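You operate a simulated robot arm through the tools that you are given. There is no shell and no other tool. Be economical: measure what you need, move in short steps, check, and stop when the job is done.

You run a simulated two-armed robot. Do the job below in one go: nothing can be reset, and whatever is moved stays where it is left.

JOB
Shut the feed tap and wipe the dust from under the wax carriage.
Fine: raise the roller before you push the carriage in; wipe with the grey cloth, then draw the carriage out; put the cloth back; its oranges stay on it and get no wax; spill nothing. Where these are worked on the way, their far stop is far enough and under half their travel is too little: wax carriage. What is to be rubbed or washed off counts as gone when no trace of it is left.

It is judged by the outcome, as a careful person would: the job done as asked, and still so three seconds after it is handed in. It fails if anything else is knocked over, pushed out of place, dropped, spilled or broken. Flat cloth is picked up by pressing the open fingertips on it (5 to 10 N) and closing them slowly along it; thin cloth reads only 2 to 8 mm in the jaws.

ROBOT AND FRAMES
Two 7-joint arms with fingered hands on one trunk, on a base that drives. Base frame: it is fixed to the floor where the robot stands at the start and does not move with it; the origin is under the middle of the robot, x ahead of it, y to its left, z up. Readings come in m, rad, newtons and seconds.
The left shoulder is at the start at [0.08, 0.197, 1.465], the right one opposite. With the tool pointing down near the work surface each hand reaches from about 0.1 to 0.72 m from the robot's upright axis, wherever it stands, measured 20 degrees to its own side. Places, roughly: brusher [0.5, 0.6, 0.8]; feed tap [0.8, 0, 1.1]; orange (6x6x6 cm) [0.4, 0, 0.9]; pale dust [0.4, -0.1, 0.9]; ripe orange (6x6x6 cm) [0.4, -0.2, 0.9]; wax carriage [0.4, -0.1, 0.9]; wax roller [0.6, -0.1, 1]. Payload 4 kg a hand.
Tool frame (each hand has its own): the origin (TCP) lies between the finger pads and is the grasp point; the fingertips stand 0.026 m ahead of it; z points along the fingers, y is the line along which they close. The gripper opens to 0.132 m. The gripper's body begins 0.073 m behind the TCP. The gripper is a hand of 4 fingers: y runs from the thumb to the fingers, the wrist lies at [0, 0, -0.239] in the tool frame, and closing takes about 1.5 s.
Orientation is that of the tool frame in the base frame, as a unit quaternion [x, y, z, w]. With the fingers straight down and closing along the base's y, the tool's x points along the base's -x, its y along +y and its z along -z.

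CONTROLS
- The arms move only by the tool drive_tool. It takes "left_targets", "right_targets" or both (then of equal length, played together; a hand with none holds still); each is a list of rows, each a list of 7 numbers: the gripper command, from -1 (shut) to 1 (fully open), values between in proportion, then the shift along the tool's x, y, z in units of 30 mm (1.0 is 30 mm), then the turn, a rotation vector about the tool's x, y, z in units of 8 degrees (1.0 is 8 degrees). In form: [[fingers, x, y, z, wx, wy, wz], ...]. A call has 1 to 8 rows; each row shifts and turns the commanded pose from where the row before left it, along the tool's axes as they then stand. A call with a number of a shift or a turn outside -1 to 1 is refused whole. Rows are played at 5 a second. More than 0.05 m and 0.15 rad between two rows, or a gripper value outside its range, and nothing of the call is played. Where a pose cannot be reached the arm comes as near as it can. A force on the tool above 70 N (or 10 N above the force at the start of the call, whichever is more), or a blocked arm, ends the call early, and 0.2 s more pass. Each finger travels about 0.072 m/s and halts on what it meets, pressing with about 32 N; the grip force reading is that of the motor and also rises with nothing between the fingers. The clock runs only during rows and for 0.2 s after the last one: add rows that do not move to give the fingers time. The reply holds the time, the measured pose of the TCP, the force on the tool along the base axes, the opening and the grip force, in the units named above and with some noise, with the torque about the TCP (base axes, N m) and any sound that the robot's microphone picked up, and new pictures: "views" is both (left out), scene, wrist or none (wrist: the cameras of the hands that moved).
- Cameras (640 x 400 px; columns grow to the right, rows downward): "scene" is now at [0.1045, 0.0108, 1.6177]; the picture's right is [0.13, -0.99, 0.00], its down [-0.79, -0.10, -0.61] and it looks along [0.60, 0.08, -0.79] (base axes); focal length 258 px, centre (320, 200). "left" rides on the left gripper at [-0.068, 0.002, -0.097] in its tool frame; the picture's right is [-0.03, -1.00, 0.00], its down [0.82, -0.02, -0.58] and it looks along [0.58, -0.01, 0.82] (tool axes); focal length 270 px, centre (320, 200). "right" rides on the right gripper at [0.068, 0.002, -0.097] in its tool frame; the picture's right is [-0.03, 1.00, 0.00], its down [-0.82, -0.02, -0.58] and it looks along [-0.58, -0.02, 0.82] (tool axes); focal length 270 px, centre (320, 200). There is no depth. A picture from a camera that has moved, and an enlarged one, comes with that camera's place and axes in the base frame and with its lens.
- lift_body(by): slides the trunk up (or, below 0, down) by that many m; the arms and the scene camera ride with it, the base frame stays. It gives what a move gives, with no picture.
- steer(legs): drives the robot by 1 to 6 legs, each [ahead, left, turn to the left] in m, m and rad, along the robot's own axes; the way and the turn of a leg run together, so that a leg with both is an arc; at most 1.5 m and 3.142 rad a leg. The arms and the cameras ride along, it lands a little off, and it stops where it bumps. It gives what a move gives, and a new picture of the scene camera.
- preshape(shape, hand): the hand has 4 fingers and takes this shape, open, in about a second: jaw (thumb against the fingers, like two jaws); tri (thumb and two fingers); tip (a fingertip pinch); poke (one finger out to press); point (the index stretched); flat (the hand flat); cup (the hand cupped); fist (a fist). The gripper value then closes the fingers along that shape, each until it touches; the sizes above hold for jaw. It gives what a move gives, with no picture.
- aim_head(pan, tilt): turns the head with the scene camera to pan (to the left, within 1.501 rad either way) and tilt (down, from -0.506 to 1.204), counted from straight ahead of the robot. It gives what a move gives, and a new picture of the scene camera.
- zoom(camera, box): a new picture of the part [left, top, right, bottom] of that camera's present view, enlarged. No time passes.
- close_job(): hands the job in; it is judged then, once.

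Work in short steps. Places have to be worked out from the pictures, the camera data and where the tool is seen: move nearer, look again, correct. Check each grasp and each placing, and mend what went wrong. You have 120 turns and 260 pictures in all, those below and enlarged ones among them. Open the grippers and draw the arms clear of the work before you hand the job in, unless the task says otherwise; then end with one line.

The tools are called after "Emit:" as name(argument=value, ...) on one line, values as JSON. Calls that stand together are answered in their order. drive_tool: Moves the arms, as the interface text tells. Its arguments: {"type":"object","properties":{"left_targets":{"type":"array"},"right_targets":{"type":"array"},"views":{"type":"string","enum":["both","scene","wrist","none"]}},"required":[]} The other tools are called the same way: lift_body (by) slides the trunk up or down; preshape (shape, hand) gives the hand a shape; steer (legs) drives the base; aim_head (pan, tilt) turns the head that bears the scene camera; zoom (camera, box) takes an enlarged picture of a part of a camera's view; close_job () hands the job in.

At the start:

```text
t: 0.0
left_tcp_pos: [0.3127, 0.0502, 1.0002]
left_orientation: [0.0, 1.0, -0.001, 0.0]
left_contact_force: [0.0, 0.0, -0.5]
left_wrist_torque: [0.04, -0.01, 0.0]
left_finger_gap: 0.132
left_finger_force: 0.1
left_shape: jaw
right_tcp_pos: [0.3378, -0.1919, 0.9998]
right_orientation: [0.0, 1.0, 0.001, 0.001]
right_contact_force: [-0.5, 0.5, -0.5]
right_wrist_torque: [0.03, 0.02, -0.01]
right_finger_gap: 0.1317
right_finger_force: 0.0
right_shape: jaw
trunk travel left (down, up): [-0.775, 0.065]
robot x, y, heading: [-0.0008, 0.0011, 0.001]
head pan, tilt: [0.129, 0.918]
```

scene: 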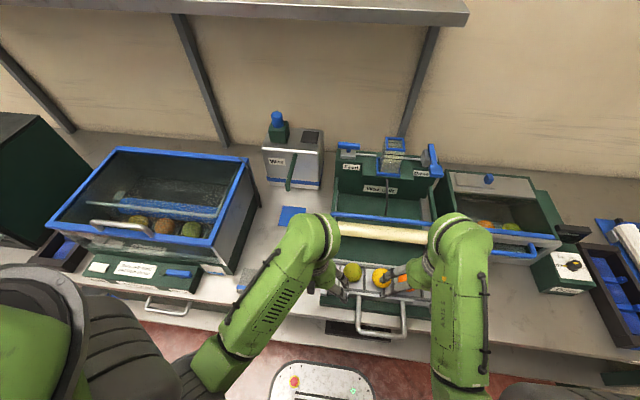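
right: 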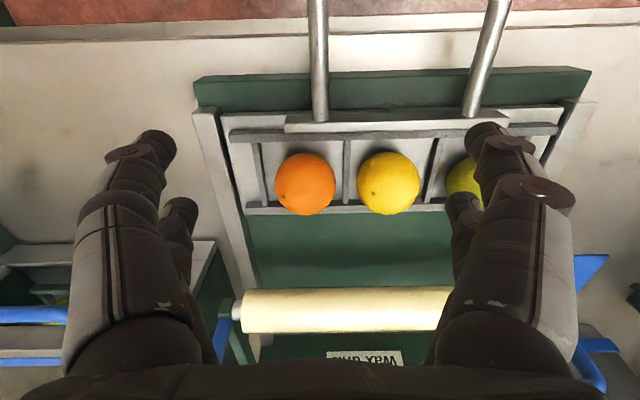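
left: 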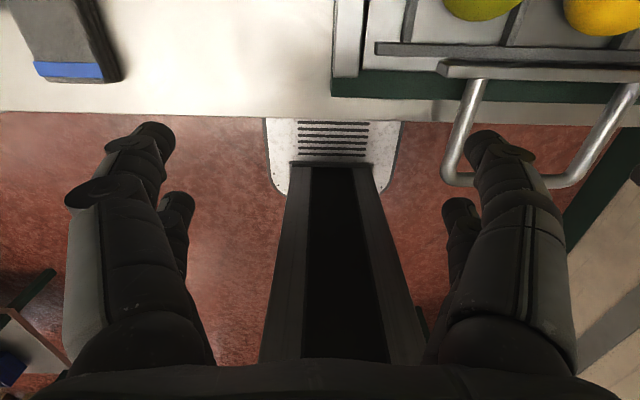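

The scene shows the wax carriage with oranges in front of the roller, a wax unit behind with levers, and a "Wax" tank. I enlarge the centre to read the labels and the levers.

Emit:
zoom(camera="scene", box=[240, 90, 480, 240])

Emit:
zoom(camera="scene", box=[420, 150, 640, 310])

Emit:
zoom(camera="scene", box=[40, 140, 320, 320])

```text
2.67 times, centred on (360, 165) of scene
camera zoom: at [0.1045, 0.0108, 1.6177], right [0.13, -0.99, 0.0], down [-0.79, -0.1, -0.61], along [0.6, 0.08, -0.79], focal length 689 px, centre (213, 293)
```

zoom: 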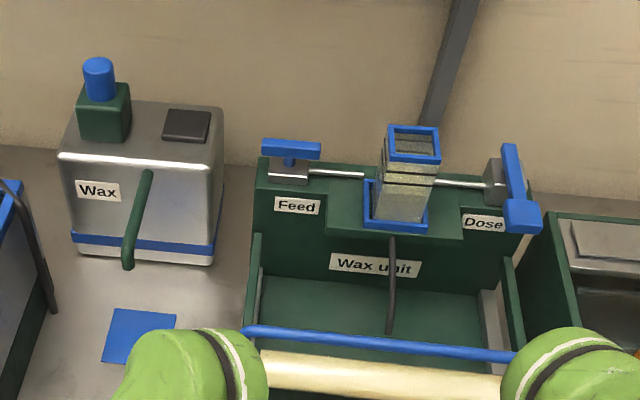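

```text
2.50 times, centred on (530, 230) of scene
camera zoom: at [0.1045, 0.0108, 1.6177], right [0.13, -0.99, 0.0], down [-0.79, -0.1, -0.61], along [0.6, 0.08, -0.79], focal length 646 px, centre (-205, 125)
```

zoom: 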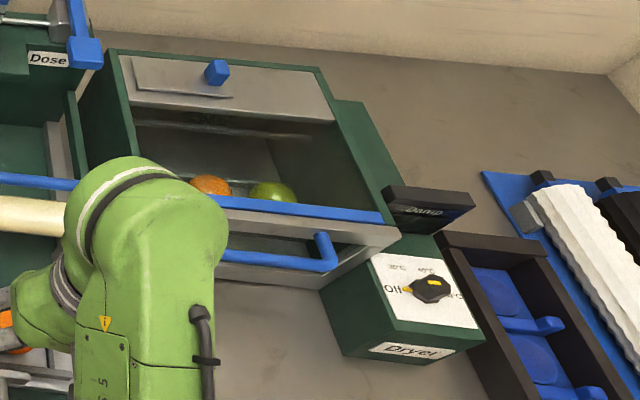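

```text
2.22 times, centred on (180, 230) of scene
camera zoom: at [0.1045, 0.0108, 1.6177], right [0.13, -0.99, 0.0], down [-0.79, -0.1, -0.61], along [0.6, 0.08, -0.79], focal length 574 px, centre (631, 133)
```

zoom: 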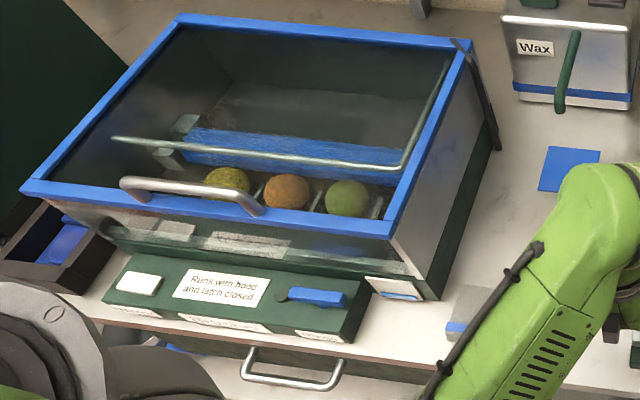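

I look to the right at the rack with the cloths.

Emit:
aim_head(pan=-0.7, tilt=0.8)

```text
t: 1.1
left_tcp_pos: [0.313, 0.0494, 1.0014]
left_orientation: [0.0, 1.0, 0.0, 0.0]
left_contact_force: [-0.2, -0.5, -0.3]
left_wrist_torque: [0.01, 0.04, -0.01]
left_finger_gap: 0.1319
left_finger_force: 0.1
left_shape: jaw
right_tcp_pos: [0.3374, -0.192, 1.0002]
right_orientation: [0.0, 1.0, 0.002, 0.001]
right_contact_force: [-0.2, 0.2, 0.5]
right_wrist_torque: [0.04, 0.01, -0.02]
right_finger_gap: 0.1318
right_finger_force: 0.2
right_shape: jaw
trunk travel left (down, up): [-0.775, 0.065]
robot x, y, heading: [0.0002, 0.0, 0.002]
head pan, tilt: [-0.7, 0.799]
camera scene: at [0.0923, -0.0507, 1.627], right [-0.64, -0.77, 0.0], down [-0.55, 0.46, -0.7], along [0.53, -0.45, -0.72], focal length 258 px, centre (320, 200)
```

scene: 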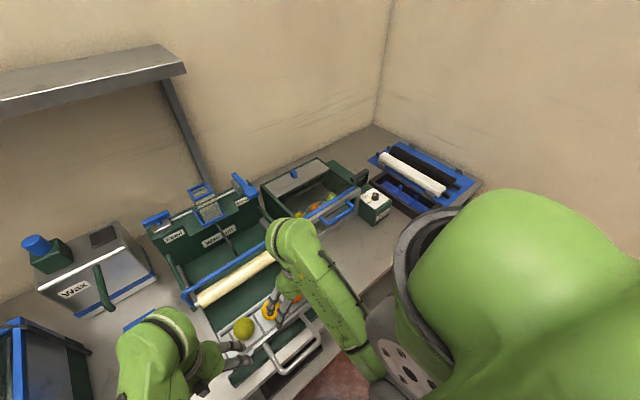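

Those are rollers, not cloths. I raise the trunk and back off to view the whole counter.

Emit:
lift_body(by=0.06)

Emit:
steer(legs=[[-0.45, 0, 0]])

Emit:
aim_head(pan=0, tilt=0.7)

```text
t: 2.1
left_tcp_pos: [0.3135, 0.0496, 1.0598]
left_orientation: [0.0, 1.0, 0.0, 0.0]
left_contact_force: [-0.1, 0.2, -0.3]
left_wrist_torque: [-0.03, -0.01, -0.04]
left_finger_gap: 0.132
left_finger_force: 0.1
left_shape: jaw
right_tcp_pos: [0.3376, -0.1911, 1.0595]
right_orientation: [0.0, 1.0, 0.001, 0.0]
right_contact_force: [-0.4, -0.6, 0.6]
right_wrist_torque: [0.02, 0.02, -0.02]
right_finger_gap: 0.1317
right_finger_force: 0.1
right_shape: jaw
trunk travel left (down, up): [-0.835, 0.005]
robot x, y, heading: [0.0024, -0.0038, 0.001]
head pan, tilt: [-0.7, 0.799]
```

```text
t: 4.9
left_tcp_pos: [-0.1335, 0.0495, 1.0594]
left_orientation: [-0.001, 1.0, -0.001, -0.001]
left_contact_force: [0.9, -0.1, -0.2]
left_wrist_torque: [0.01, 0.0, 0.0]
left_finger_gap: 0.1322
left_finger_force: 0.1
left_shape: jaw
right_tcp_pos: [-0.109, -0.1915, 1.0593]
right_orientation: [0.0, 1.0, 0.001, -0.001]
right_contact_force: [-0.4, 0.3, 0.2]
right_wrist_torque: [-0.01, -0.02, -0.01]
right_finger_gap: 0.1319
right_finger_force: 0.0
right_shape: jaw
trunk travel left (down, up): [-0.835, 0.005]
robot x, y, heading: [-0.4511, -0.001, 0.006]
head pan, tilt: [-0.7, 0.799]
camera scene: at [-0.3531, -0.0511, 1.6867], right [-0.64, -0.77, 0.0], down [-0.55, 0.46, -0.7], along [0.53, -0.45, -0.72], focal length 258 px, centre (320, 200)
```

scene: 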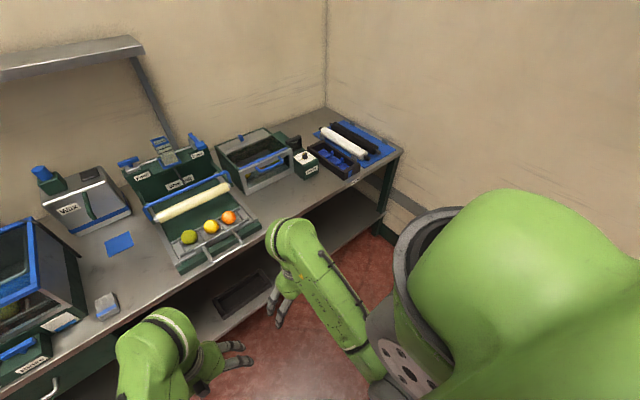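

```text
t: 5.9
left_tcp_pos: [-0.1364, 0.0491, 1.0601]
left_orientation: [-0.001, 1.0, 0.0, 0.0]
left_contact_force: [0.5, 0.3, -1.1]
left_wrist_torque: [-0.02, 0.02, 0.01]
left_finger_gap: 0.1321
left_finger_force: 0.1
left_shape: jaw
right_tcp_pos: [-0.1111, -0.1911, 1.0603]
right_orientation: [-0.001, 1.0, 0.001, 0.001]
right_contact_force: [0.0, 0.3, 0.0]
right_wrist_torque: [0.0, -0.02, -0.02]
right_finger_gap: 0.132
right_finger_force: 0.1
right_shape: jaw
trunk travel left (down, up): [-0.835, 0.005]
robot x, y, heading: [-0.4501, -0.0031, 0.006]
head pan, tilt: [0.0, 0.7]
camera scene: at [-0.3339, 0.0009, 1.6952], right [0.0, -1.0, 0.0], down [-0.64, 0.0, -0.77], along [0.77, 0.0, -0.64], focal length 258 px, centre (320, 200)
```

scene: 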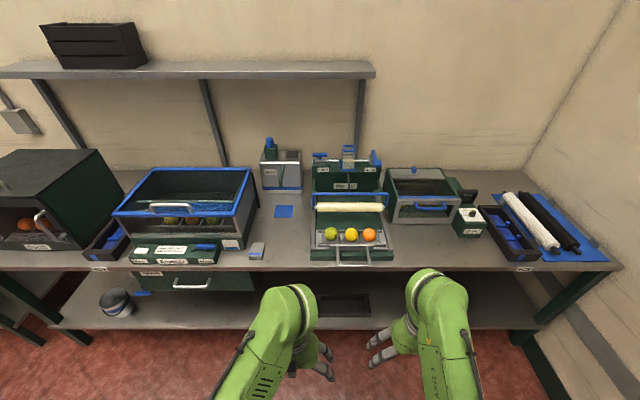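

Emit:
zoom(camera="scene", box=[300, 140, 410, 270])

Emit:
zoom(camera="scene", box=[220, 130, 320, 270])

Emit:
zoom(camera="scene", box=[60, 220, 400, 350])

Emit:
zoom(camera="scene", box=[380, 150, 600, 280])

```text
3.08 times, centred on (355, 205) of scene
camera zoom: at [-0.3339, 0.0009, 1.6952], right [0.0, -1.0, 0.0], down [-0.64, 0.0, -0.77], along [0.77, 0.0, -0.64], focal length 795 px, centre (212, 185)
```

zoom: 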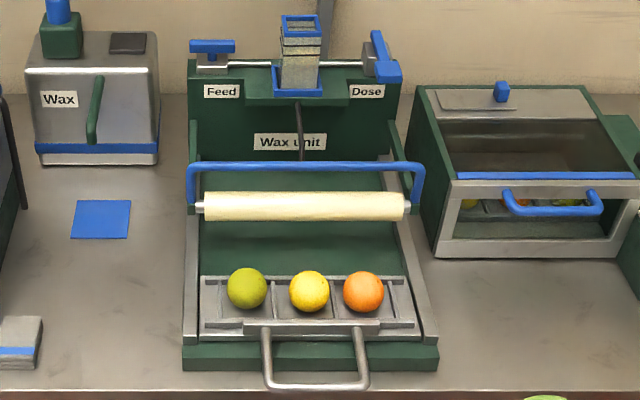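

```text
2.86 times, centred on (270, 200) of scene
camera zoom: at [-0.3339, 0.0009, 1.6952], right [0.0, -1.0, 0.0], down [-0.64, 0.0, -0.77], along [0.77, 0.0, -0.64], focal length 738 px, centre (463, 200)
```

zoom: 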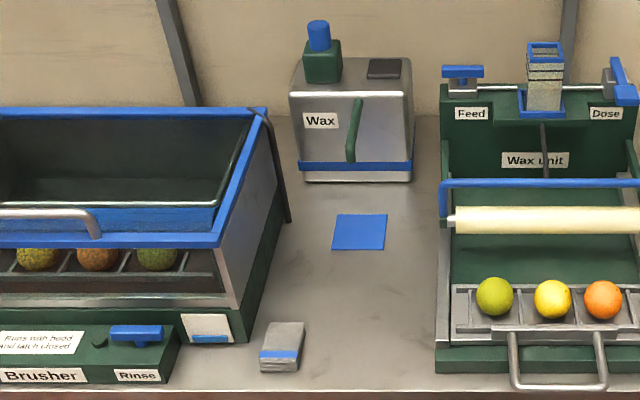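

```text
1.88 times, centred on (230, 285) of scene
camera zoom: at [-0.3339, 0.0009, 1.6952], right [0.0, -1.0, 0.0], down [-0.64, 0.0, -0.77], along [0.77, 0.0, -0.64], focal length 486 px, centre (489, 40)
```

zoom: 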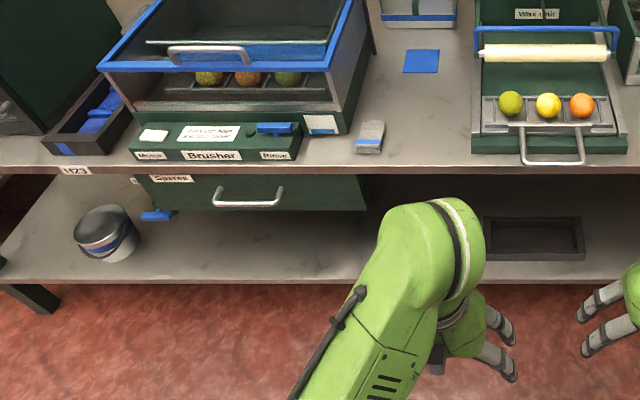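

```text
2.91 times, centred on (490, 215) of scene
camera zoom: at [-0.3339, 0.0009, 1.6952], right [0.0, -1.0, 0.0], down [-0.64, 0.0, -0.77], along [0.77, 0.0, -0.64], focal length 752 px, centre (-174, 156)
```

zoom: 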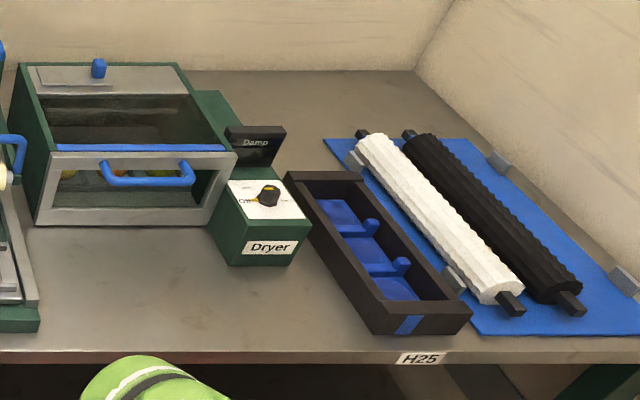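

Grey folded cloth with blue band seems to be at about (0.35, 0.26). I zoom closely on the taps and roller.

Emit:
zoom(camera="scene", box=[305, 140, 390, 193])

Emit:
zoom(camera="scene", box=[300, 185, 400, 265])

Emit:
zoom(camera="scene", box=[235, 235, 275, 265])

```text
7.53 times, centred on (348, 166) of scene
camera zoom: at [-0.3339, 0.0009, 1.6952], right [0.0, -1.0, 0.0], down [-0.64, 0.0, -0.77], along [0.77, 0.0, -0.64], focal length 1946 px, centre (113, 452)
```

zoom: 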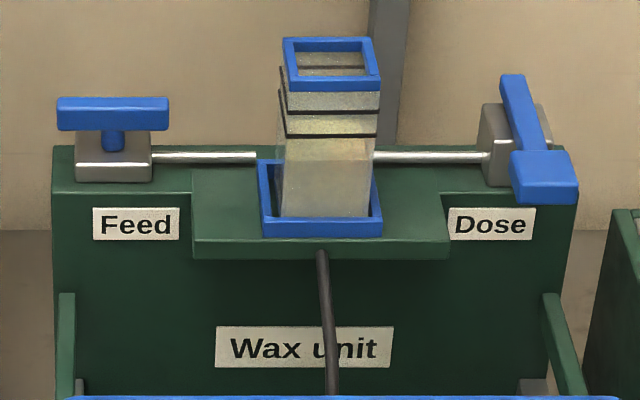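

```text
5.00 times, centred on (350, 225) of scene
camera zoom: at [-0.3339, 0.0009, 1.6952], right [0.0, -1.0, 0.0], down [-0.64, 0.0, -0.77], along [0.77, 0.0, -0.64], focal length 1292 px, centre (170, 75)
```

zoom: 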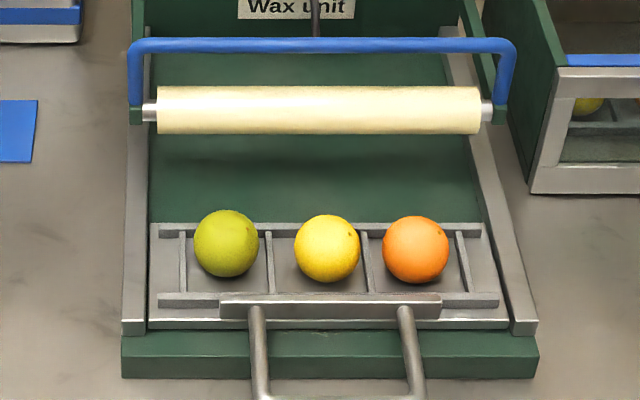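

```text
13.33 times, centred on (255, 250) of scene
camera zoom: at [-0.3339, 0.0009, 1.6952], right [0.0, -1.0, 0.0], down [-0.64, 0.0, -0.77], along [0.77, 0.0, -0.64], focal length 3446 px, centre (1187, -467)
```

zoom: 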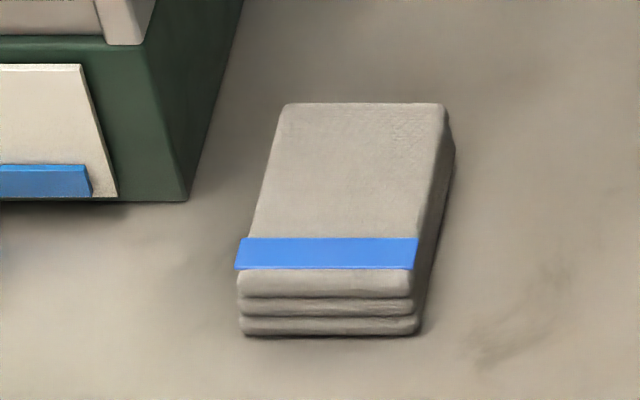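

The cloth is a folded stack (~6×10×3 cm), graspable like a block. The feed handle lies along the pipe (open), stem vertical. I drive back up to the counter a bit to the right so the left arm can reach the tap.

Emit:
steer(legs=[[0.47, -0.13, 0]])

Emit:
aim_head(pan=0.15, tilt=0.6)

```text
t: 8.8
left_tcp_pos: [0.336, -0.0807, 1.0601]
left_orientation: [-0.001, 1.0, 0.0, 0.001]
left_contact_force: [-0.3, 0.2, 0.8]
left_wrist_torque: [0.01, -0.04, -0.01]
left_finger_gap: 0.132
left_finger_force: 0.1
left_shape: jaw
right_tcp_pos: [0.3599, -0.3204, 1.0604]
right_orientation: [0.0, 1.0, 0.0, 0.002]
right_contact_force: [0.1, -0.1, 0.6]
right_wrist_torque: [-0.02, -0.03, 0.02]
right_finger_gap: 0.1318
right_finger_force: 0.0
right_shape: jaw
trunk travel left (down, up): [-0.835, 0.005]
robot x, y, heading: [0.0244, -0.1313, 0.0]
head pan, tilt: [0.0, 0.7]
camera scene: at [0.1359, -0.1291, 1.6954], right [0.0, -1.0, 0.0], down [-0.64, 0.0, -0.77], along [0.77, 0.0, -0.64], focal length 258 px, centre (320, 200)
```

scene: 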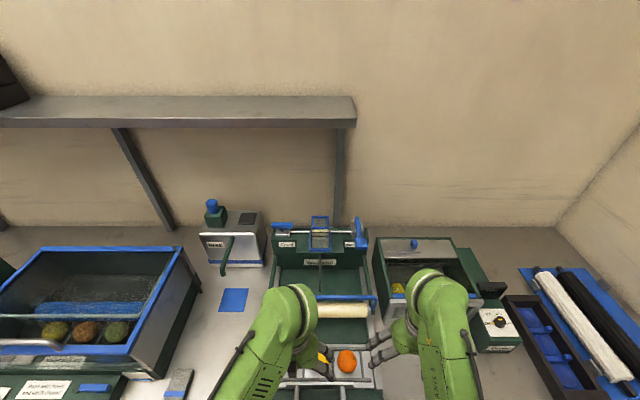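

```text
t: 9.5
left_tcp_pos: [0.3362, -0.0817, 1.0604]
left_orientation: [-0.001, 1.0, -0.001, 0.0]
left_contact_force: [-0.5, -0.5, 0.1]
left_wrist_torque: [0.02, 0.02, 0.02]
left_finger_gap: 0.1317
left_finger_force: 0.0
left_shape: jaw
right_tcp_pos: [0.3601, -0.3216, 1.0613]
right_orientation: [0.0, 1.0, 0.0, 0.001]
right_contact_force: [-0.2, 0.1, -0.1]
right_wrist_torque: [0.0, 0.02, -0.03]
right_finger_gap: 0.1319
right_finger_force: 0.0
right_shape: jaw
trunk travel left (down, up): [-0.835, 0.005]
robot x, y, heading: [0.0254, -0.1308, 0.001]
head pan, tilt: [0.15, 0.6]
camera scene: at [0.1403, -0.1164, 1.7039], right [0.15, -0.99, 0.0], down [-0.56, -0.09, -0.83], along [0.82, 0.12, -0.56], focal length 258 px, centre (320, 200)
```

scene: 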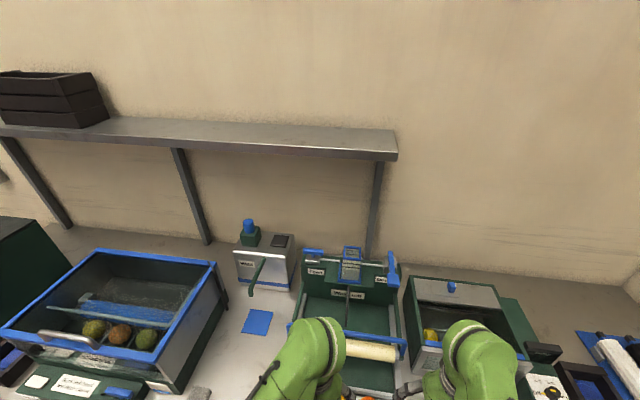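

Triangulated the feed handle at about (0.747, 0.0, 1.074), lying along y. I raise the left hand and go forward above it, yawing by -90° on the way.

Emit:
drive_tool(left_targets=[[1, 0, 0, -1, 0, 0, 0], [1, 0, 0, -1, 0, 0, 0], [1, 0, 0, -1, 0, 0, 0], [1, 0, 0, -1, 0, 0, 0], [1, -1, 0, -0.3, 0, 0, 0], [1, -1, 0.4, 0, 0, 0, 0], [1, -1, 0.5, 0, 0, 0, 0], [1, -1, 0.5, 0, 0, 0, 0]], views="none")

Emit:
drive_tool(left_targets=[[1, -1, 0.5, 0, 0, 0, 0], [1, -1, 0.4, 0, 0, 0, 0], [1, -1, 0.3, 0, 0, 0, 0], [1, -1, 0, 0, 0, 0, 0], [1, -1, 0, 0, 0, 0, 0], [1, -1, 0, 0, 0, 0, 0], [1, -1, 0, 0, 0, 0, 0], [1, 0, 0, 0, 0, 0, 0]], views="both")

```text
t: 11.3
left_tcp_pos: [0.458, -0.0379, 1.098]
left_orientation: [-0.001, 1.0, 0.0, -0.001]
left_contact_force: [-0.1, 0.1, 0.1]
left_wrist_torque: [-0.01, 0.02, 0.0]
left_finger_gap: 0.1319
left_finger_force: 0.2
left_shape: jaw
left hand out of reach, approached as far as the arm can: row 2, 3, 4, 5
right_tcp_pos: [0.3617, -0.3223, 1.0596]
right_orientation: [0.0, 1.0, 0.001, 0.0]
right_contact_force: [0.0, 0.3, 0.3]
right_wrist_torque: [0.02, 0.0, -0.03]
right_finger_gap: 0.1318
right_finger_force: 0.1
right_shape: jaw
trunk travel left (down, up): [-0.835, 0.005]
robot x, y, heading: [0.0245, -0.1312, 0.003]
head pan, tilt: [0.15, 0.6]
```

```text
t: 13.1
left_tcp_pos: [0.666, -0.003, 1.0975]
left_orientation: [-0.001, 1.0, 0.0, 0.0]
left_contact_force: [-0.5, 0.7, 0.2]
left_wrist_torque: [0.01, 0.01, 0.02]
left_finger_gap: 0.1318
left_finger_force: 0.1
left_shape: jaw
right_tcp_pos: [0.361, -0.3215, 1.0605]
right_orientation: [0.0, 1.0, 0.001, 0.001]
right_contact_force: [0.2, 0.1, 0.6]
right_wrist_torque: [0.01, 0.03, -0.01]
right_finger_gap: 0.1318
right_finger_force: 0.0
right_shape: jaw
trunk travel left (down, up): [-0.835, 0.005]
robot x, y, heading: [0.0234, -0.1309, -0.0]
head pan, tilt: [0.15, 0.6]
camera scene: at [0.1413, -0.1168, 1.7039], right [0.15, -0.99, 0.0], down [-0.56, -0.09, -0.83], along [0.82, 0.12, -0.56], focal length 258 px, centre (320, 200)
camera left: at [0.7354, -0.0011, 1.1943], right [0.03, -1.0, 0.0], down [-0.82, -0.02, 0.58], along [-0.58, -0.02, -0.82], focal length 270 px, centre (320, 200)
```

scene: 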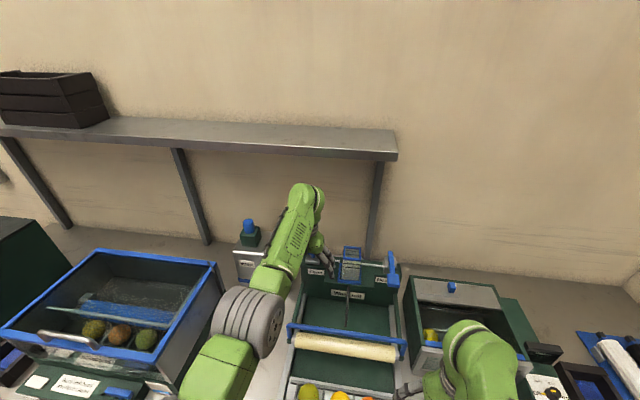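
left: 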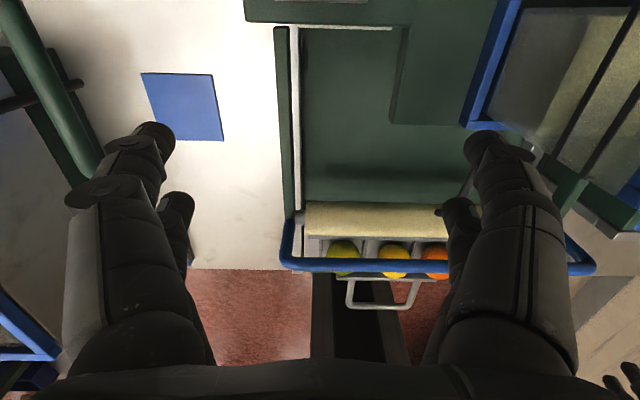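

The hand is at x=0.666, z=1.098, fingertips close to the hopper level. I back up a little and raise before turning.

Emit:
drive_tool(left_targets=[[1, 0, 0, -1, 0, 0, 0], [1, 0, 0, -1, 0, 0, 0], [1, 0, 0, -1, 0, 0, 0], [1, 0, 0, 0, 0, 0, 0]], views="none")

```text
t: 14.1
left_tcp_pos: [0.6677, -0.002, 1.189]
left_orientation: [0.0, 1.0, 0.0, 0.0]
left_contact_force: [0.7, 0.3, 0.4]
left_wrist_torque: [0.0, -0.01, 0.0]
left_finger_gap: 0.1317
left_finger_force: 0.0
left_shape: jaw
right_tcp_pos: [0.3621, -0.3214, 1.0594]
right_orientation: [0.0, 1.0, 0.0, 0.002]
right_contact_force: [-0.5, 0.2, -0.2]
right_wrist_torque: [0.03, -0.04, -0.01]
right_finger_gap: 0.1318
right_finger_force: 0.1
right_shape: jaw
trunk travel left (down, up): [-0.835, 0.005]
robot x, y, heading: [0.0215, -0.1324, -0.001]
head pan, tilt: [0.15, 0.6]
```

Good. Now yaw -90° about the tool z (counter-clockwise from above) over two calls, then look.

Emit:
drive_tool(left_targets=[[1, 0, 0, 0, 0, 0, -1], [1, 0, 0, 0, 0, 0, -1], [1, 0, 0, 0, 0, 0, -1], [1, 0, 0, 0, 0, 0, -1], [1, 0, 0, 0, 0, 0, -1], [1, 0, 0, 0, 0, 0, -1]], views="none")

Emit:
drive_tool(left_targets=[[0.5, 0, 0, 0, 0, 0, -1], [0.3, 0, 0, 0, 0, 0, -1], [0, 0, 0, 0, 0, 0, -1], [-0.2, 0, 0, 0, 0, 0, -1], [-0.2, 0, 0, 0, 0, 0, -1], [-0.2, 0, 0, 0, 0, 0, -0.25], [-0.2, 0, 0, 0, 0, 0, 0]], views="both")

```text
t: 15.5
left_tcp_pos: [0.6671, -0.0019, 1.1887]
left_orientation: [-0.409, 0.912, 0.0, 0.0]
left_contact_force: [0.2, -0.5, 0.9]
left_wrist_torque: [0.03, 0.01, 0.0]
left_finger_gap: 0.132
left_finger_force: 0.0
left_shape: jaw
right_tcp_pos: [0.3618, -0.3214, 1.0596]
right_orientation: [0.0, 1.0, 0.001, 0.002]
right_contact_force: [-0.1, 0.4, 0.0]
right_wrist_torque: [-0.02, 0.03, 0.04]
right_finger_gap: 0.132
right_finger_force: 0.1
right_shape: jaw
trunk travel left (down, up): [-0.835, 0.005]
robot x, y, heading: [0.0257, -0.1315, 0.001]
head pan, tilt: [0.15, 0.6]
```

```text
t: 17.1
left_tcp_pos: [0.6658, -0.002, 1.1874]
left_orientation: [0.708, -0.707, 0.0, 0.0]
left_contact_force: [-0.7, -0.1, -0.6]
left_wrist_torque: [-0.01, -0.01, 0.01]
left_finger_gap: 0.0534
left_finger_force: 0.1
left_shape: jaw
right_tcp_pos: [0.3618, -0.3216, 1.059]
right_orientation: [0.0, 1.0, 0.001, 0.001]
right_contact_force: [0.5, 0.1, -0.9]
right_wrist_torque: [0.03, 0.0, -0.01]
right_finger_gap: 0.1319
right_finger_force: 0.1
right_shape: jaw
trunk travel left (down, up): [-0.835, 0.005]
robot x, y, heading: [0.0229, -0.1304, -0.001]
head pan, tilt: [0.15, 0.6]
camera scene: at [0.1416, -0.1168, 1.7038], right [0.15, -0.99, 0.0], down [-0.56, -0.09, -0.83], along [0.82, 0.12, -0.57], focal length 258 px, centre (320, 200)
camera left: at [0.665, 0.0654, 1.2846], right [1.0, 0.03, 0.0], down [0.02, -0.82, 0.58], along [0.02, -0.58, -0.82], focal length 270 px, centre (320, 200)
```

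scene: 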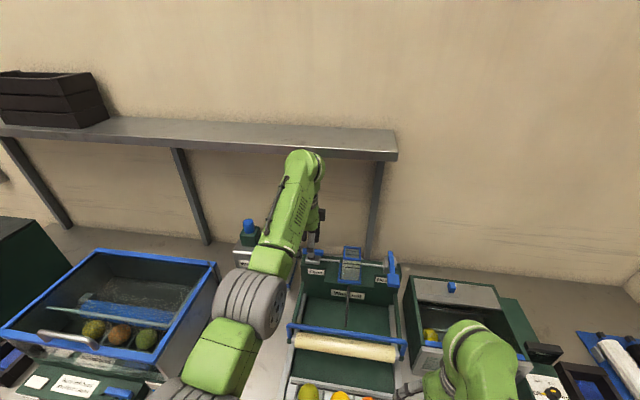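
left: 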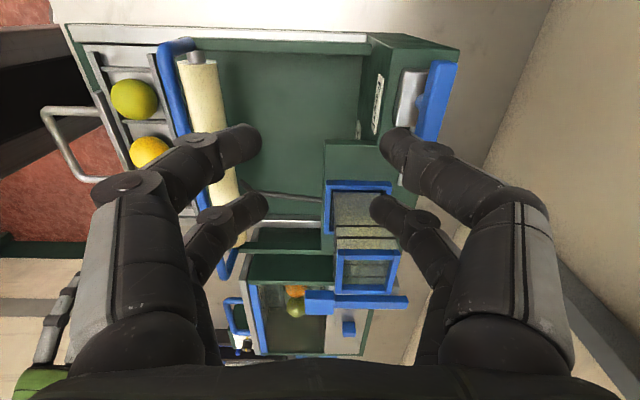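

The feed bar is at about (0.752, 0.006) running along y. I move 0.085 m in +x over it and descend partway.

Emit:
drive_tool(left_targets=[[-0.2, 0, -1, 0, 0, 0, 0], [-0.2, 0, -1, 0, 0, 0, 0], [-0.2, -0.2, -0.85, 0, 0, 0, 0], [-0.2, 0, 0, 1, 0, 0, 0], [-0.2, 0, 0, 0.5, 0, 0, 0], [-0.2, 0, 0, 0, 0, 0, 0]], views="both")

Emit:
zoom(camera="scene", box=[280, 200, 420, 300])

```text
t: 18.5
left_tcp_pos: [0.7464, 0.002, 1.1434]
left_orientation: [0.708, -0.706, 0.001, 0.0]
left_contact_force: [-1.0, 0.2, -0.3]
left_wrist_torque: [0.0, 0.03, -0.01]
left_finger_gap: 0.0531
left_finger_force: 0.0
left_shape: jaw
left hand out of reach, approached as far as the arm can: row 3
right_tcp_pos: [0.3617, -0.3222, 1.0604]
right_orientation: [-0.001, 1.0, 0.001, 0.0]
right_contact_force: [0.4, -0.6, 0.4]
right_wrist_torque: [-0.01, 0.02, 0.02]
right_finger_gap: 0.1319
right_finger_force: 0.1
right_shape: jaw
trunk travel left (down, up): [-0.835, 0.005]
robot x, y, heading: [0.0244, -0.1291, 0.0]
head pan, tilt: [0.15, 0.6]
camera scene: at [0.1419, -0.117, 1.7038], right [0.15, -0.99, 0.0], down [-0.56, -0.08, -0.82], along [0.82, 0.12, -0.57], focal length 258 px, centre (320, 200)
camera left: at [0.7445, 0.0701, 1.2389], right [1.0, 0.03, 0.0], down [0.02, -0.82, 0.58], along [0.02, -0.58, -0.82], focal length 270 px, centre (320, 200)
```

scene: 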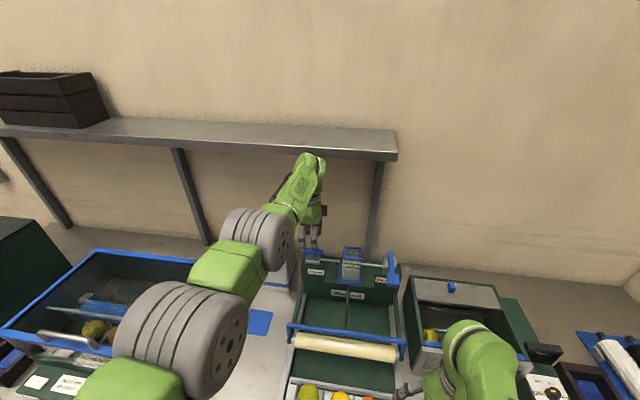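
left: 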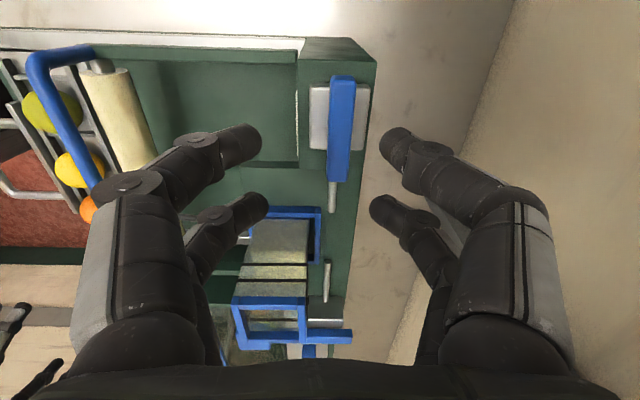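

```text
4.00 times, centred on (350, 250) of scene
camera zoom: at [0.1419, -0.117, 1.7038], right [0.15, -0.99, 0.0], down [-0.56, -0.08, -0.82], along [0.82, 0.12, -0.57], focal length 1034 px, centre (200, 0)
```

zoom: 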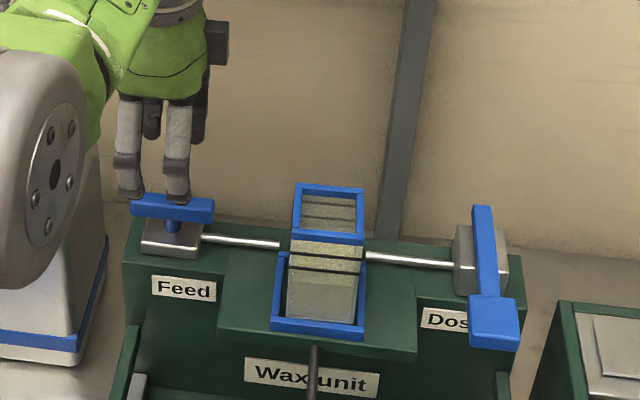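

Bar pivot computed at (0.757, 0.008). The arm is at its reach limit, so I drive 3 cm ahead.

Emit:
steer(legs=[[0.035, 0, 0]])

```text
t: 19.5
left_tcp_pos: [0.7619, 0.002, 1.1479]
left_orientation: [-0.706, 0.708, -0.004, 0.003]
left_contact_force: [-0.1, -0.3, 0.9]
left_wrist_torque: [-0.01, -0.01, 0.01]
left_finger_gap: 0.0529
left_finger_force: 0.2
left_shape: jaw
right_tcp_pos: [0.3821, -0.3206, 1.0633]
right_orientation: [-0.001, 1.0, 0.001, 0.007]
right_contact_force: [0.2, -0.2, -0.4]
right_wrist_torque: [0.01, -0.02, 0.0]
right_finger_gap: 0.1319
right_finger_force: 0.0
right_shape: jaw
trunk travel left (down, up): [-0.835, 0.005]
robot x, y, heading: [0.055, -0.1317, 0.002]
head pan, tilt: [0.15, 0.6]
stopped in leg 1: the robot was blocked; the commanded pose is now the measured one
camera scene: at [0.153, -0.1162, 1.7051], right [0.15, -0.99, 0.0], down [-0.55, -0.09, -0.83], along [0.82, 0.13, -0.56], focal length 258 px, centre (320, 200)
```

scene: 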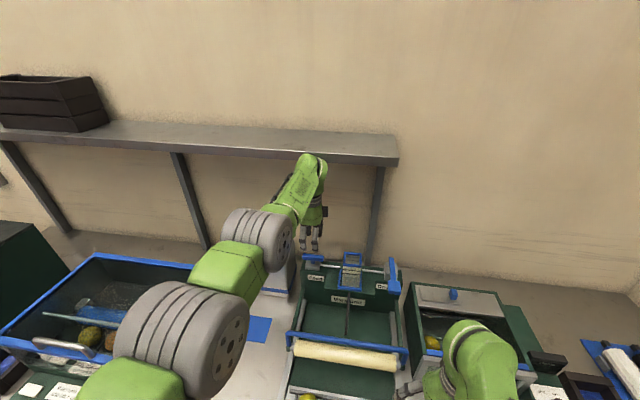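

Base bumped the counter frame; I back off 1.5 cm and re-read.

Emit:
steer(legs=[[-0.015, 0, 0]])

```text
t: 20.3
left_tcp_pos: [0.7573, 0.0019, 1.1418]
left_orientation: [0.707, -0.707, -0.002, 0.001]
left_contact_force: [0.1, 0.0, -0.3]
left_wrist_torque: [0.0, 0.0, 0.01]
left_finger_gap: 0.0532
left_finger_force: 0.1
left_shape: jaw
right_tcp_pos: [0.376, -0.321, 1.0602]
right_orientation: [-0.001, 1.0, 0.002, 0.002]
right_contact_force: [-0.2, 0.2, 0.0]
right_wrist_torque: [-0.02, -0.03, -0.01]
right_finger_gap: 0.1319
right_finger_force: 0.3
right_shape: jaw
trunk travel left (down, up): [-0.835, 0.005]
robot x, y, heading: [0.0358, -0.1315, 0.008]
head pan, tilt: [0.15, 0.6]
camera scene: at [0.1537, -0.1167, 1.7041], right [0.15, -0.99, 0.0], down [-0.56, -0.09, -0.83], along [0.82, 0.13, -0.56], focal length 258 px, centre (320, 200)
```

scene: 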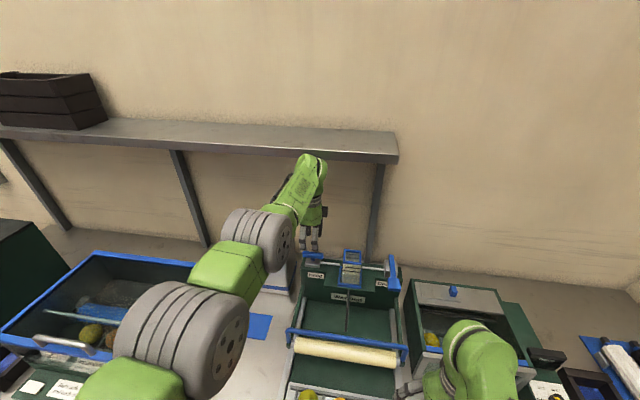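

The TCP is over the pivot in x. I shift 6 mm in +y and descend to z≈1.09.

Emit:
drive_tool(left_targets=[[-0.2, -0.2, 0, 0.5, 0, 0, 0], [-0.2, 0, 0, 0.6, 0, 0, 0], [-0.2, 0, 0, 0.6, 0, 0, 0], [-0.2, 0, 0, 0, 0, 0, 0]], views="both")

Emit:
zoom(camera="scene", box=[280, 200, 420, 300])

```text
t: 21.3
left_tcp_pos: [0.7563, 0.0075, 1.0975]
left_orientation: [-0.707, 0.707, 0.001, -0.002]
left_contact_force: [-0.2, -0.1, -0.3]
left_wrist_torque: [-0.01, 0.05, -0.02]
left_finger_gap: 0.0529
left_finger_force: 0.1
left_shape: jaw
left hand out of reach, approached as far as the arm can: row 3
right_tcp_pos: [0.3787, -0.3215, 1.0598]
right_orientation: [-0.001, 1.0, 0.001, 0.001]
right_contact_force: [0.5, 0.6, -0.6]
right_wrist_torque: [-0.01, 0.02, 0.0]
right_finger_gap: 0.1316
right_finger_force: 0.1
right_shape: jaw
trunk travel left (down, up): [-0.835, 0.005]
robot x, y, heading: [0.0397, -0.1297, 0.002]
head pan, tilt: [0.15, 0.6]
camera scene: at [0.1578, -0.1166, 1.7037], right [0.15, -0.99, 0.0], down [-0.56, -0.09, -0.82], along [0.81, 0.13, -0.57], focal length 258 px, centre (320, 200)
camera left: at [0.7549, 0.0758, 1.1937], right [1.0, 0.03, -0.01], down [0.02, -0.82, 0.58], along [0.01, -0.58, -0.82], focal length 270 px, centre (320, 200)
```

scene: 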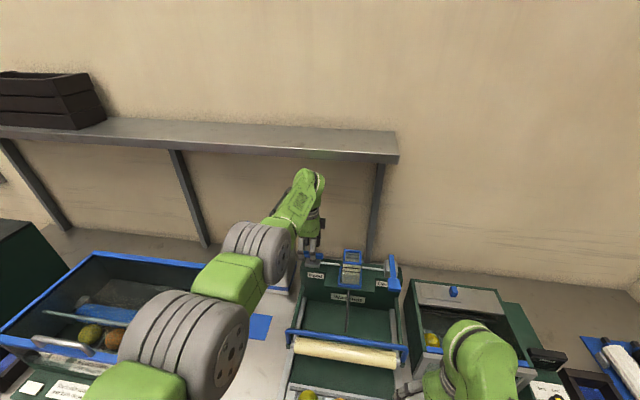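
left: 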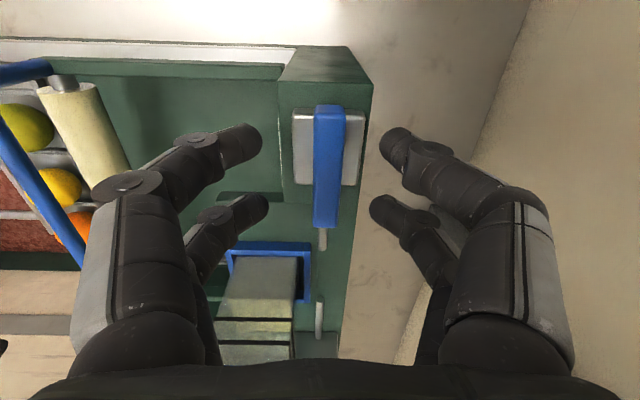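

```text
4.00 times, centred on (350, 250) of scene
camera zoom: at [0.1578, -0.1166, 1.7037], right [0.15, -0.99, 0.0], down [-0.56, -0.09, -0.82], along [0.81, 0.13, -0.57], focal length 1034 px, centre (200, 0)
```

zoom: 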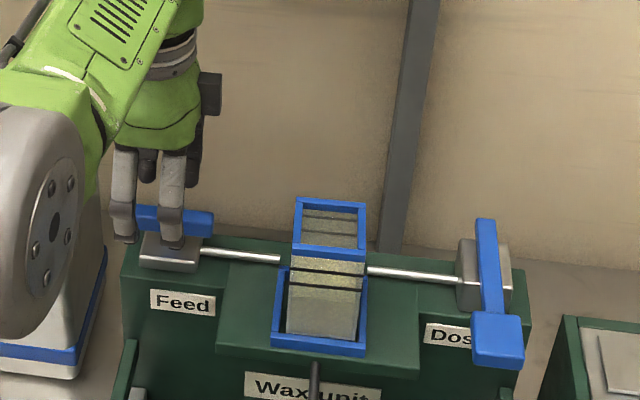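

The bar is between the fingers but they only just reach its top; the arm is at its limit so I lower the trunk by 15 mm.

Emit:
lift_body(by=-0.015)

Emit:
drive_tool(left_targets=[[-0.4, 0, 0, 0, 0, 0, 0], [-0.6, 0, -0.1, 0, 0, 0, 0], [-0.8, 0, 0, 0, 0, 0, 0], [-0.9, 0, 0, 0, 0, 0, 0], [-0.9, 0, 0, 0, 0, 0, 0]], views="both")

Emit:
zoom(camera="scene", box=[280, 200, 420, 300])

```text
t: 21.9
left_tcp_pos: [0.7556, 0.008, 1.0819]
left_orientation: [-0.707, 0.707, 0.003, -0.002]
left_contact_force: [0.9, 0.0, 0.3]
left_wrist_torque: [0.0, 0.0, -0.01]
left_finger_gap: 0.0534
left_finger_force: 0.0
left_shape: jaw
right_tcp_pos: [0.3785, -0.3209, 1.0443]
right_orientation: [-0.001, 1.0, 0.0, 0.0]
right_contact_force: [-1.3, 0.2, -0.3]
right_wrist_torque: [0.0, 0.01, -0.01]
right_finger_gap: 0.1319
right_finger_force: 0.1
right_shape: jaw
trunk travel left (down, up): [-0.82, 0.02]
robot x, y, heading: [0.0381, -0.1338, 0.007]
head pan, tilt: [0.15, 0.6]
```

```text
t: 23.1
left_tcp_pos: [0.7556, 0.0069, 1.082]
left_orientation: [-0.707, 0.707, 0.002, -0.002]
left_contact_force: [0.9, -0.7, -2.7]
left_wrist_torque: [0.01, -0.05, -0.01]
left_finger_gap: 0.0134
left_finger_force: 31.7
left_shape: jaw
right_tcp_pos: [0.3776, -0.3203, 1.0431]
right_orientation: [-0.001, 1.0, 0.001, 0.001]
right_contact_force: [-1.2, 0.7, -0.1]
right_wrist_torque: [-0.01, -0.03, 0.0]
right_finger_gap: 0.1319
right_finger_force: 0.0
right_shape: jaw
trunk travel left (down, up): [-0.82, 0.02]
robot x, y, heading: [0.0378, -0.1354, 0.005]
head pan, tilt: [0.15, 0.6]
camera scene: at [0.1578, -0.1166, 1.6887], right [0.15, -0.99, 0.0], down [-0.56, -0.09, -0.82], along [0.81, 0.13, -0.57], focal length 258 px, centre (320, 200)
camera left: at [0.7548, 0.0758, 1.1784], right [1.0, 0.03, -0.01], down [0.02, -0.82, 0.58], along [0.01, -0.58, -0.82], focal length 270 px, centre (320, 200)
```

scene: 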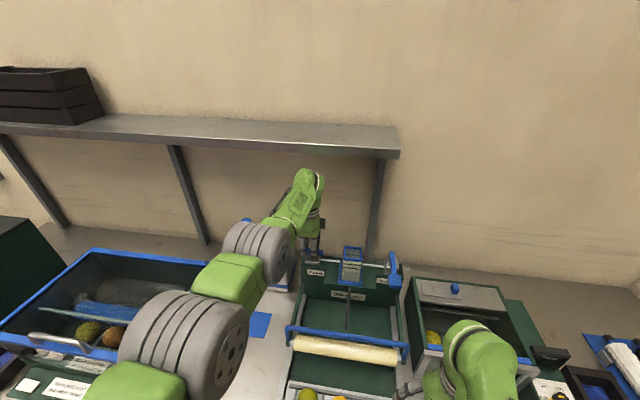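
left: 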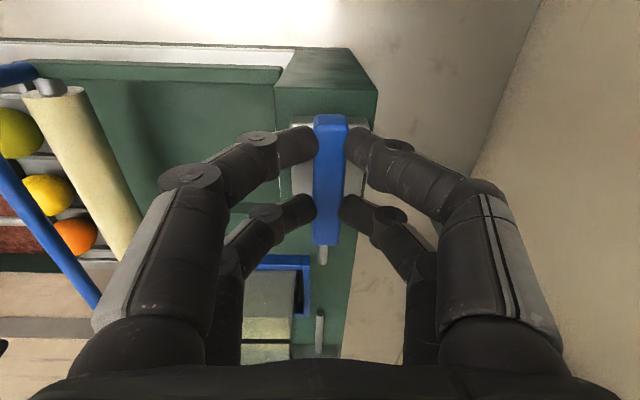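

```text
4.00 times, centred on (350, 250) of scene
camera zoom: at [0.1578, -0.1166, 1.6887], right [0.15, -0.99, 0.0], down [-0.56, -0.09, -0.82], along [0.81, 0.13, -0.57], focal length 1034 px, centre (200, 0)
```

zoom: 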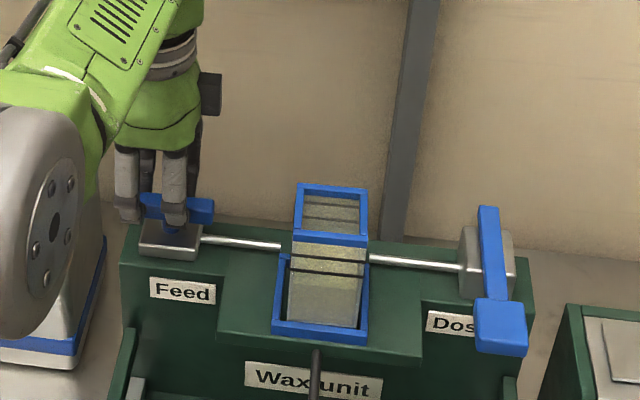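

Bar gripped (gap 13 mm, symmetric). I turn clockwise (tool +z) by 24° and check the torque.

Emit:
drive_tool(left_targets=[[-0.9, 0, 0, 0, 0, 0, 1], [-0.9, 0, 0, 0, 0, 0, 1], [-0.9, 0, 0, 0, 0, 0, 1], [-0.9, 0, 0, 0, 0, 0, 0]], views="wrist")

```text
t: 24.1
left_tcp_pos: [0.7575, 0.0087, 1.0828]
left_orientation: [-0.544, 0.839, 0.001, -0.002]
left_contact_force: [15.6, 4.8, -4.5]
left_wrist_torque: [0.12, -0.35, 0.16]
left_finger_gap: 0.013
left_finger_force: 32.0
left_shape: jaw
left hand out of reach, approached as far as the arm can: row 3
right_tcp_pos: [0.3813, -0.3195, 1.044]
right_orientation: [-0.001, 1.0, 0.0, -0.001]
right_contact_force: [0.1, 0.1, -0.9]
right_wrist_torque: [0.03, 0.01, -0.03]
right_finger_gap: 0.1318
right_finger_force: 0.0
right_shape: jaw
trunk travel left (down, up): [-0.82, 0.02]
robot x, y, heading: [0.0395, -0.1302, 0.0]
head pan, tilt: [0.15, 0.6]
camera left: at [0.7847, 0.0719, 1.1785], right [0.92, -0.38, 0.0], down [-0.31, -0.75, 0.58], along [-0.23, -0.53, -0.82], focal length 270 px, centre (320, 200)
```

left: 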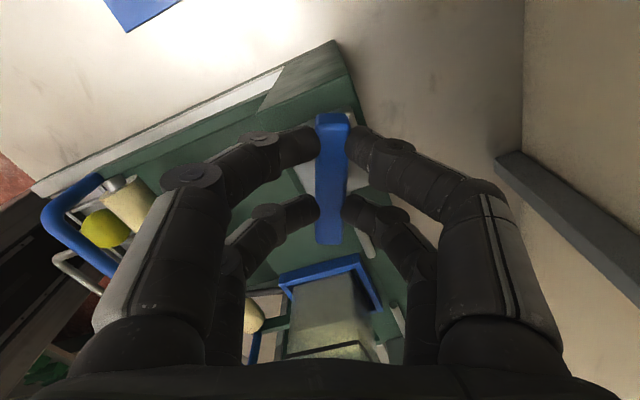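

It turns freely clockwise. I continue another 40°.

Emit:
drive_tool(left_targets=[[-0.9, 0, 0, 0, 0, 0, 1], [-0.9, 0, 0, 0, 0, 0, 1], [-0.9, 0, 0, 0, 0, 0, 1], [-0.9, 0, 0, 0, 0, 0, 1], [-0.9, 0, 0, 0, 0, 0, 1], [-0.9, 0, 0, 0, 0, 0, 0]], views="none")

```text
t: 25.5
left_tcp_pos: [0.7635, 0.0084, 1.0831]
left_orientation: [-0.222, 0.975, 0.0, 0.001]
left_contact_force: [42.3, 2.7, 9.5]
left_wrist_torque: [-0.1, -0.85, 0.32]
left_finger_gap: 0.013
left_finger_force: 32.3
left_shape: jaw
right_tcp_pos: [0.3853, -0.3224, 1.0425]
right_orientation: [-0.001, 1.0, 0.0, -0.003]
right_contact_force: [-0.4, -0.4, 0.7]
right_wrist_torque: [-0.01, 0.02, -0.02]
right_finger_gap: 0.1321
right_finger_force: 0.1
right_shape: jaw
trunk travel left (down, up): [-0.82, 0.02]
robot x, y, heading: [0.0398, -0.13, 0.001]
head pan, tilt: [0.15, 0.6]
```

A 42 N pull in +x has built up because the pivot lies slightly further; I shift 8 mm in +x and finish the turn.

Emit:
drive_tool(left_targets=[[-0.9, -0.27, -0.12, 0, 0, 0, 0], [-0.9, 0, 0, 0, 0, 0, 1], [-0.9, 0, 0, 0, 0, 0, 1], [-0.9, 0, 0, 0, 0, 0, 1], [-0.9, 0, 0, 0, 0, 0, 0.25], [-0.9, 0, 0, 0, 0, 0, 0]], views="both")

```text
t: 26.9
left_tcp_pos: [0.7649, 0.0048, 1.0836]
left_orientation: [0.002, 1.0, 0.001, -0.002]
left_contact_force: [49.0, -3.7, 5.4]
left_wrist_torque: [-0.16, -0.89, 0.31]
left_finger_gap: 0.0132
left_finger_force: 32.2
left_shape: jaw
left hand out of reach, approached as far as the arm can: row 1
right_tcp_pos: [0.3861, -0.3217, 1.0411]
right_orientation: [0.0, 1.0, 0.0, -0.003]
right_contact_force: [0.7, 0.3, -0.1]
right_wrist_torque: [0.01, 0.02, -0.02]
right_finger_gap: 0.1319
right_finger_force: 0.0
right_shape: jaw
trunk travel left (down, up): [-0.82, 0.02]
robot x, y, heading: [0.0376, -0.1323, 0.005]
head pan, tilt: [0.15, 0.6]
camera scene: at [0.171, -0.1177, 1.6877], right [0.15, -0.99, 0.0], down [-0.57, -0.09, -0.82], along [0.81, 0.13, -0.57], focal length 258 px, centre (320, 200)
camera left: at [0.8347, 0.0062, 1.1782], right [0.02, -1.0, 0.0], down [-0.82, -0.02, 0.58], along [-0.58, -0.01, -0.82], focal length 270 px, centre (320, 200)
```

scene: 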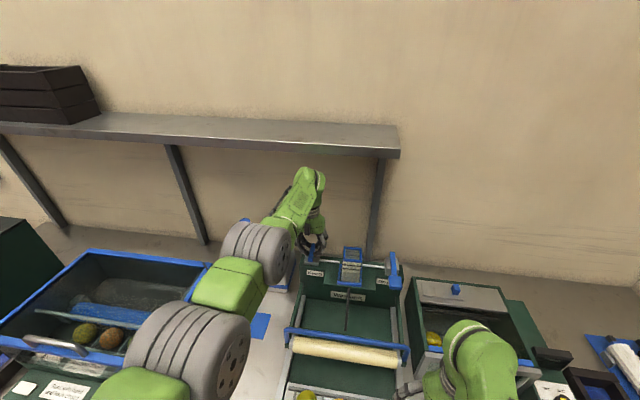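
left: 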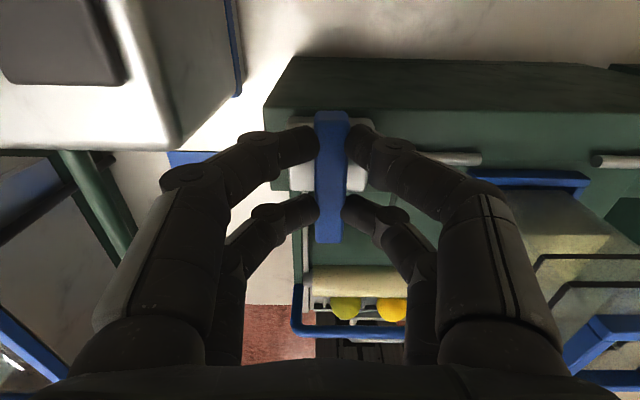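

The bar now stands perpendicular. I press 5° further to feel for a stop.

Emit:
drive_tool(left_targets=[[-0.9, 0, 0, 0, 0, 0, 0.6], [-0.9, 0, 0, 0, 0, 0, 0]], views="none")

```text
t: 27.5
left_tcp_pos: [0.766, 0.005, 1.0819]
left_orientation: [0.043, 0.999, 0.002, -0.001]
left_contact_force: [49.7, -5.8, 3.5]
left_wrist_torque: [-0.19, -0.87, 0.82]
left_finger_gap: 0.0129
left_finger_force: 31.7
left_shape: jaw
right_tcp_pos: [0.3852, -0.322, 1.0412]
right_orientation: [-0.001, 1.0, 0.002, -0.003]
right_contact_force: [-0.1, -1.3, -0.5]
right_wrist_torque: [-0.01, 0.0, -0.01]
right_finger_gap: 0.1319
right_finger_force: 0.1
right_shape: jaw
trunk travel left (down, up): [-0.82, 0.02]
robot x, y, heading: [0.0366, -0.1308, 0.003]
head pan, tilt: [0.15, 0.6]
```

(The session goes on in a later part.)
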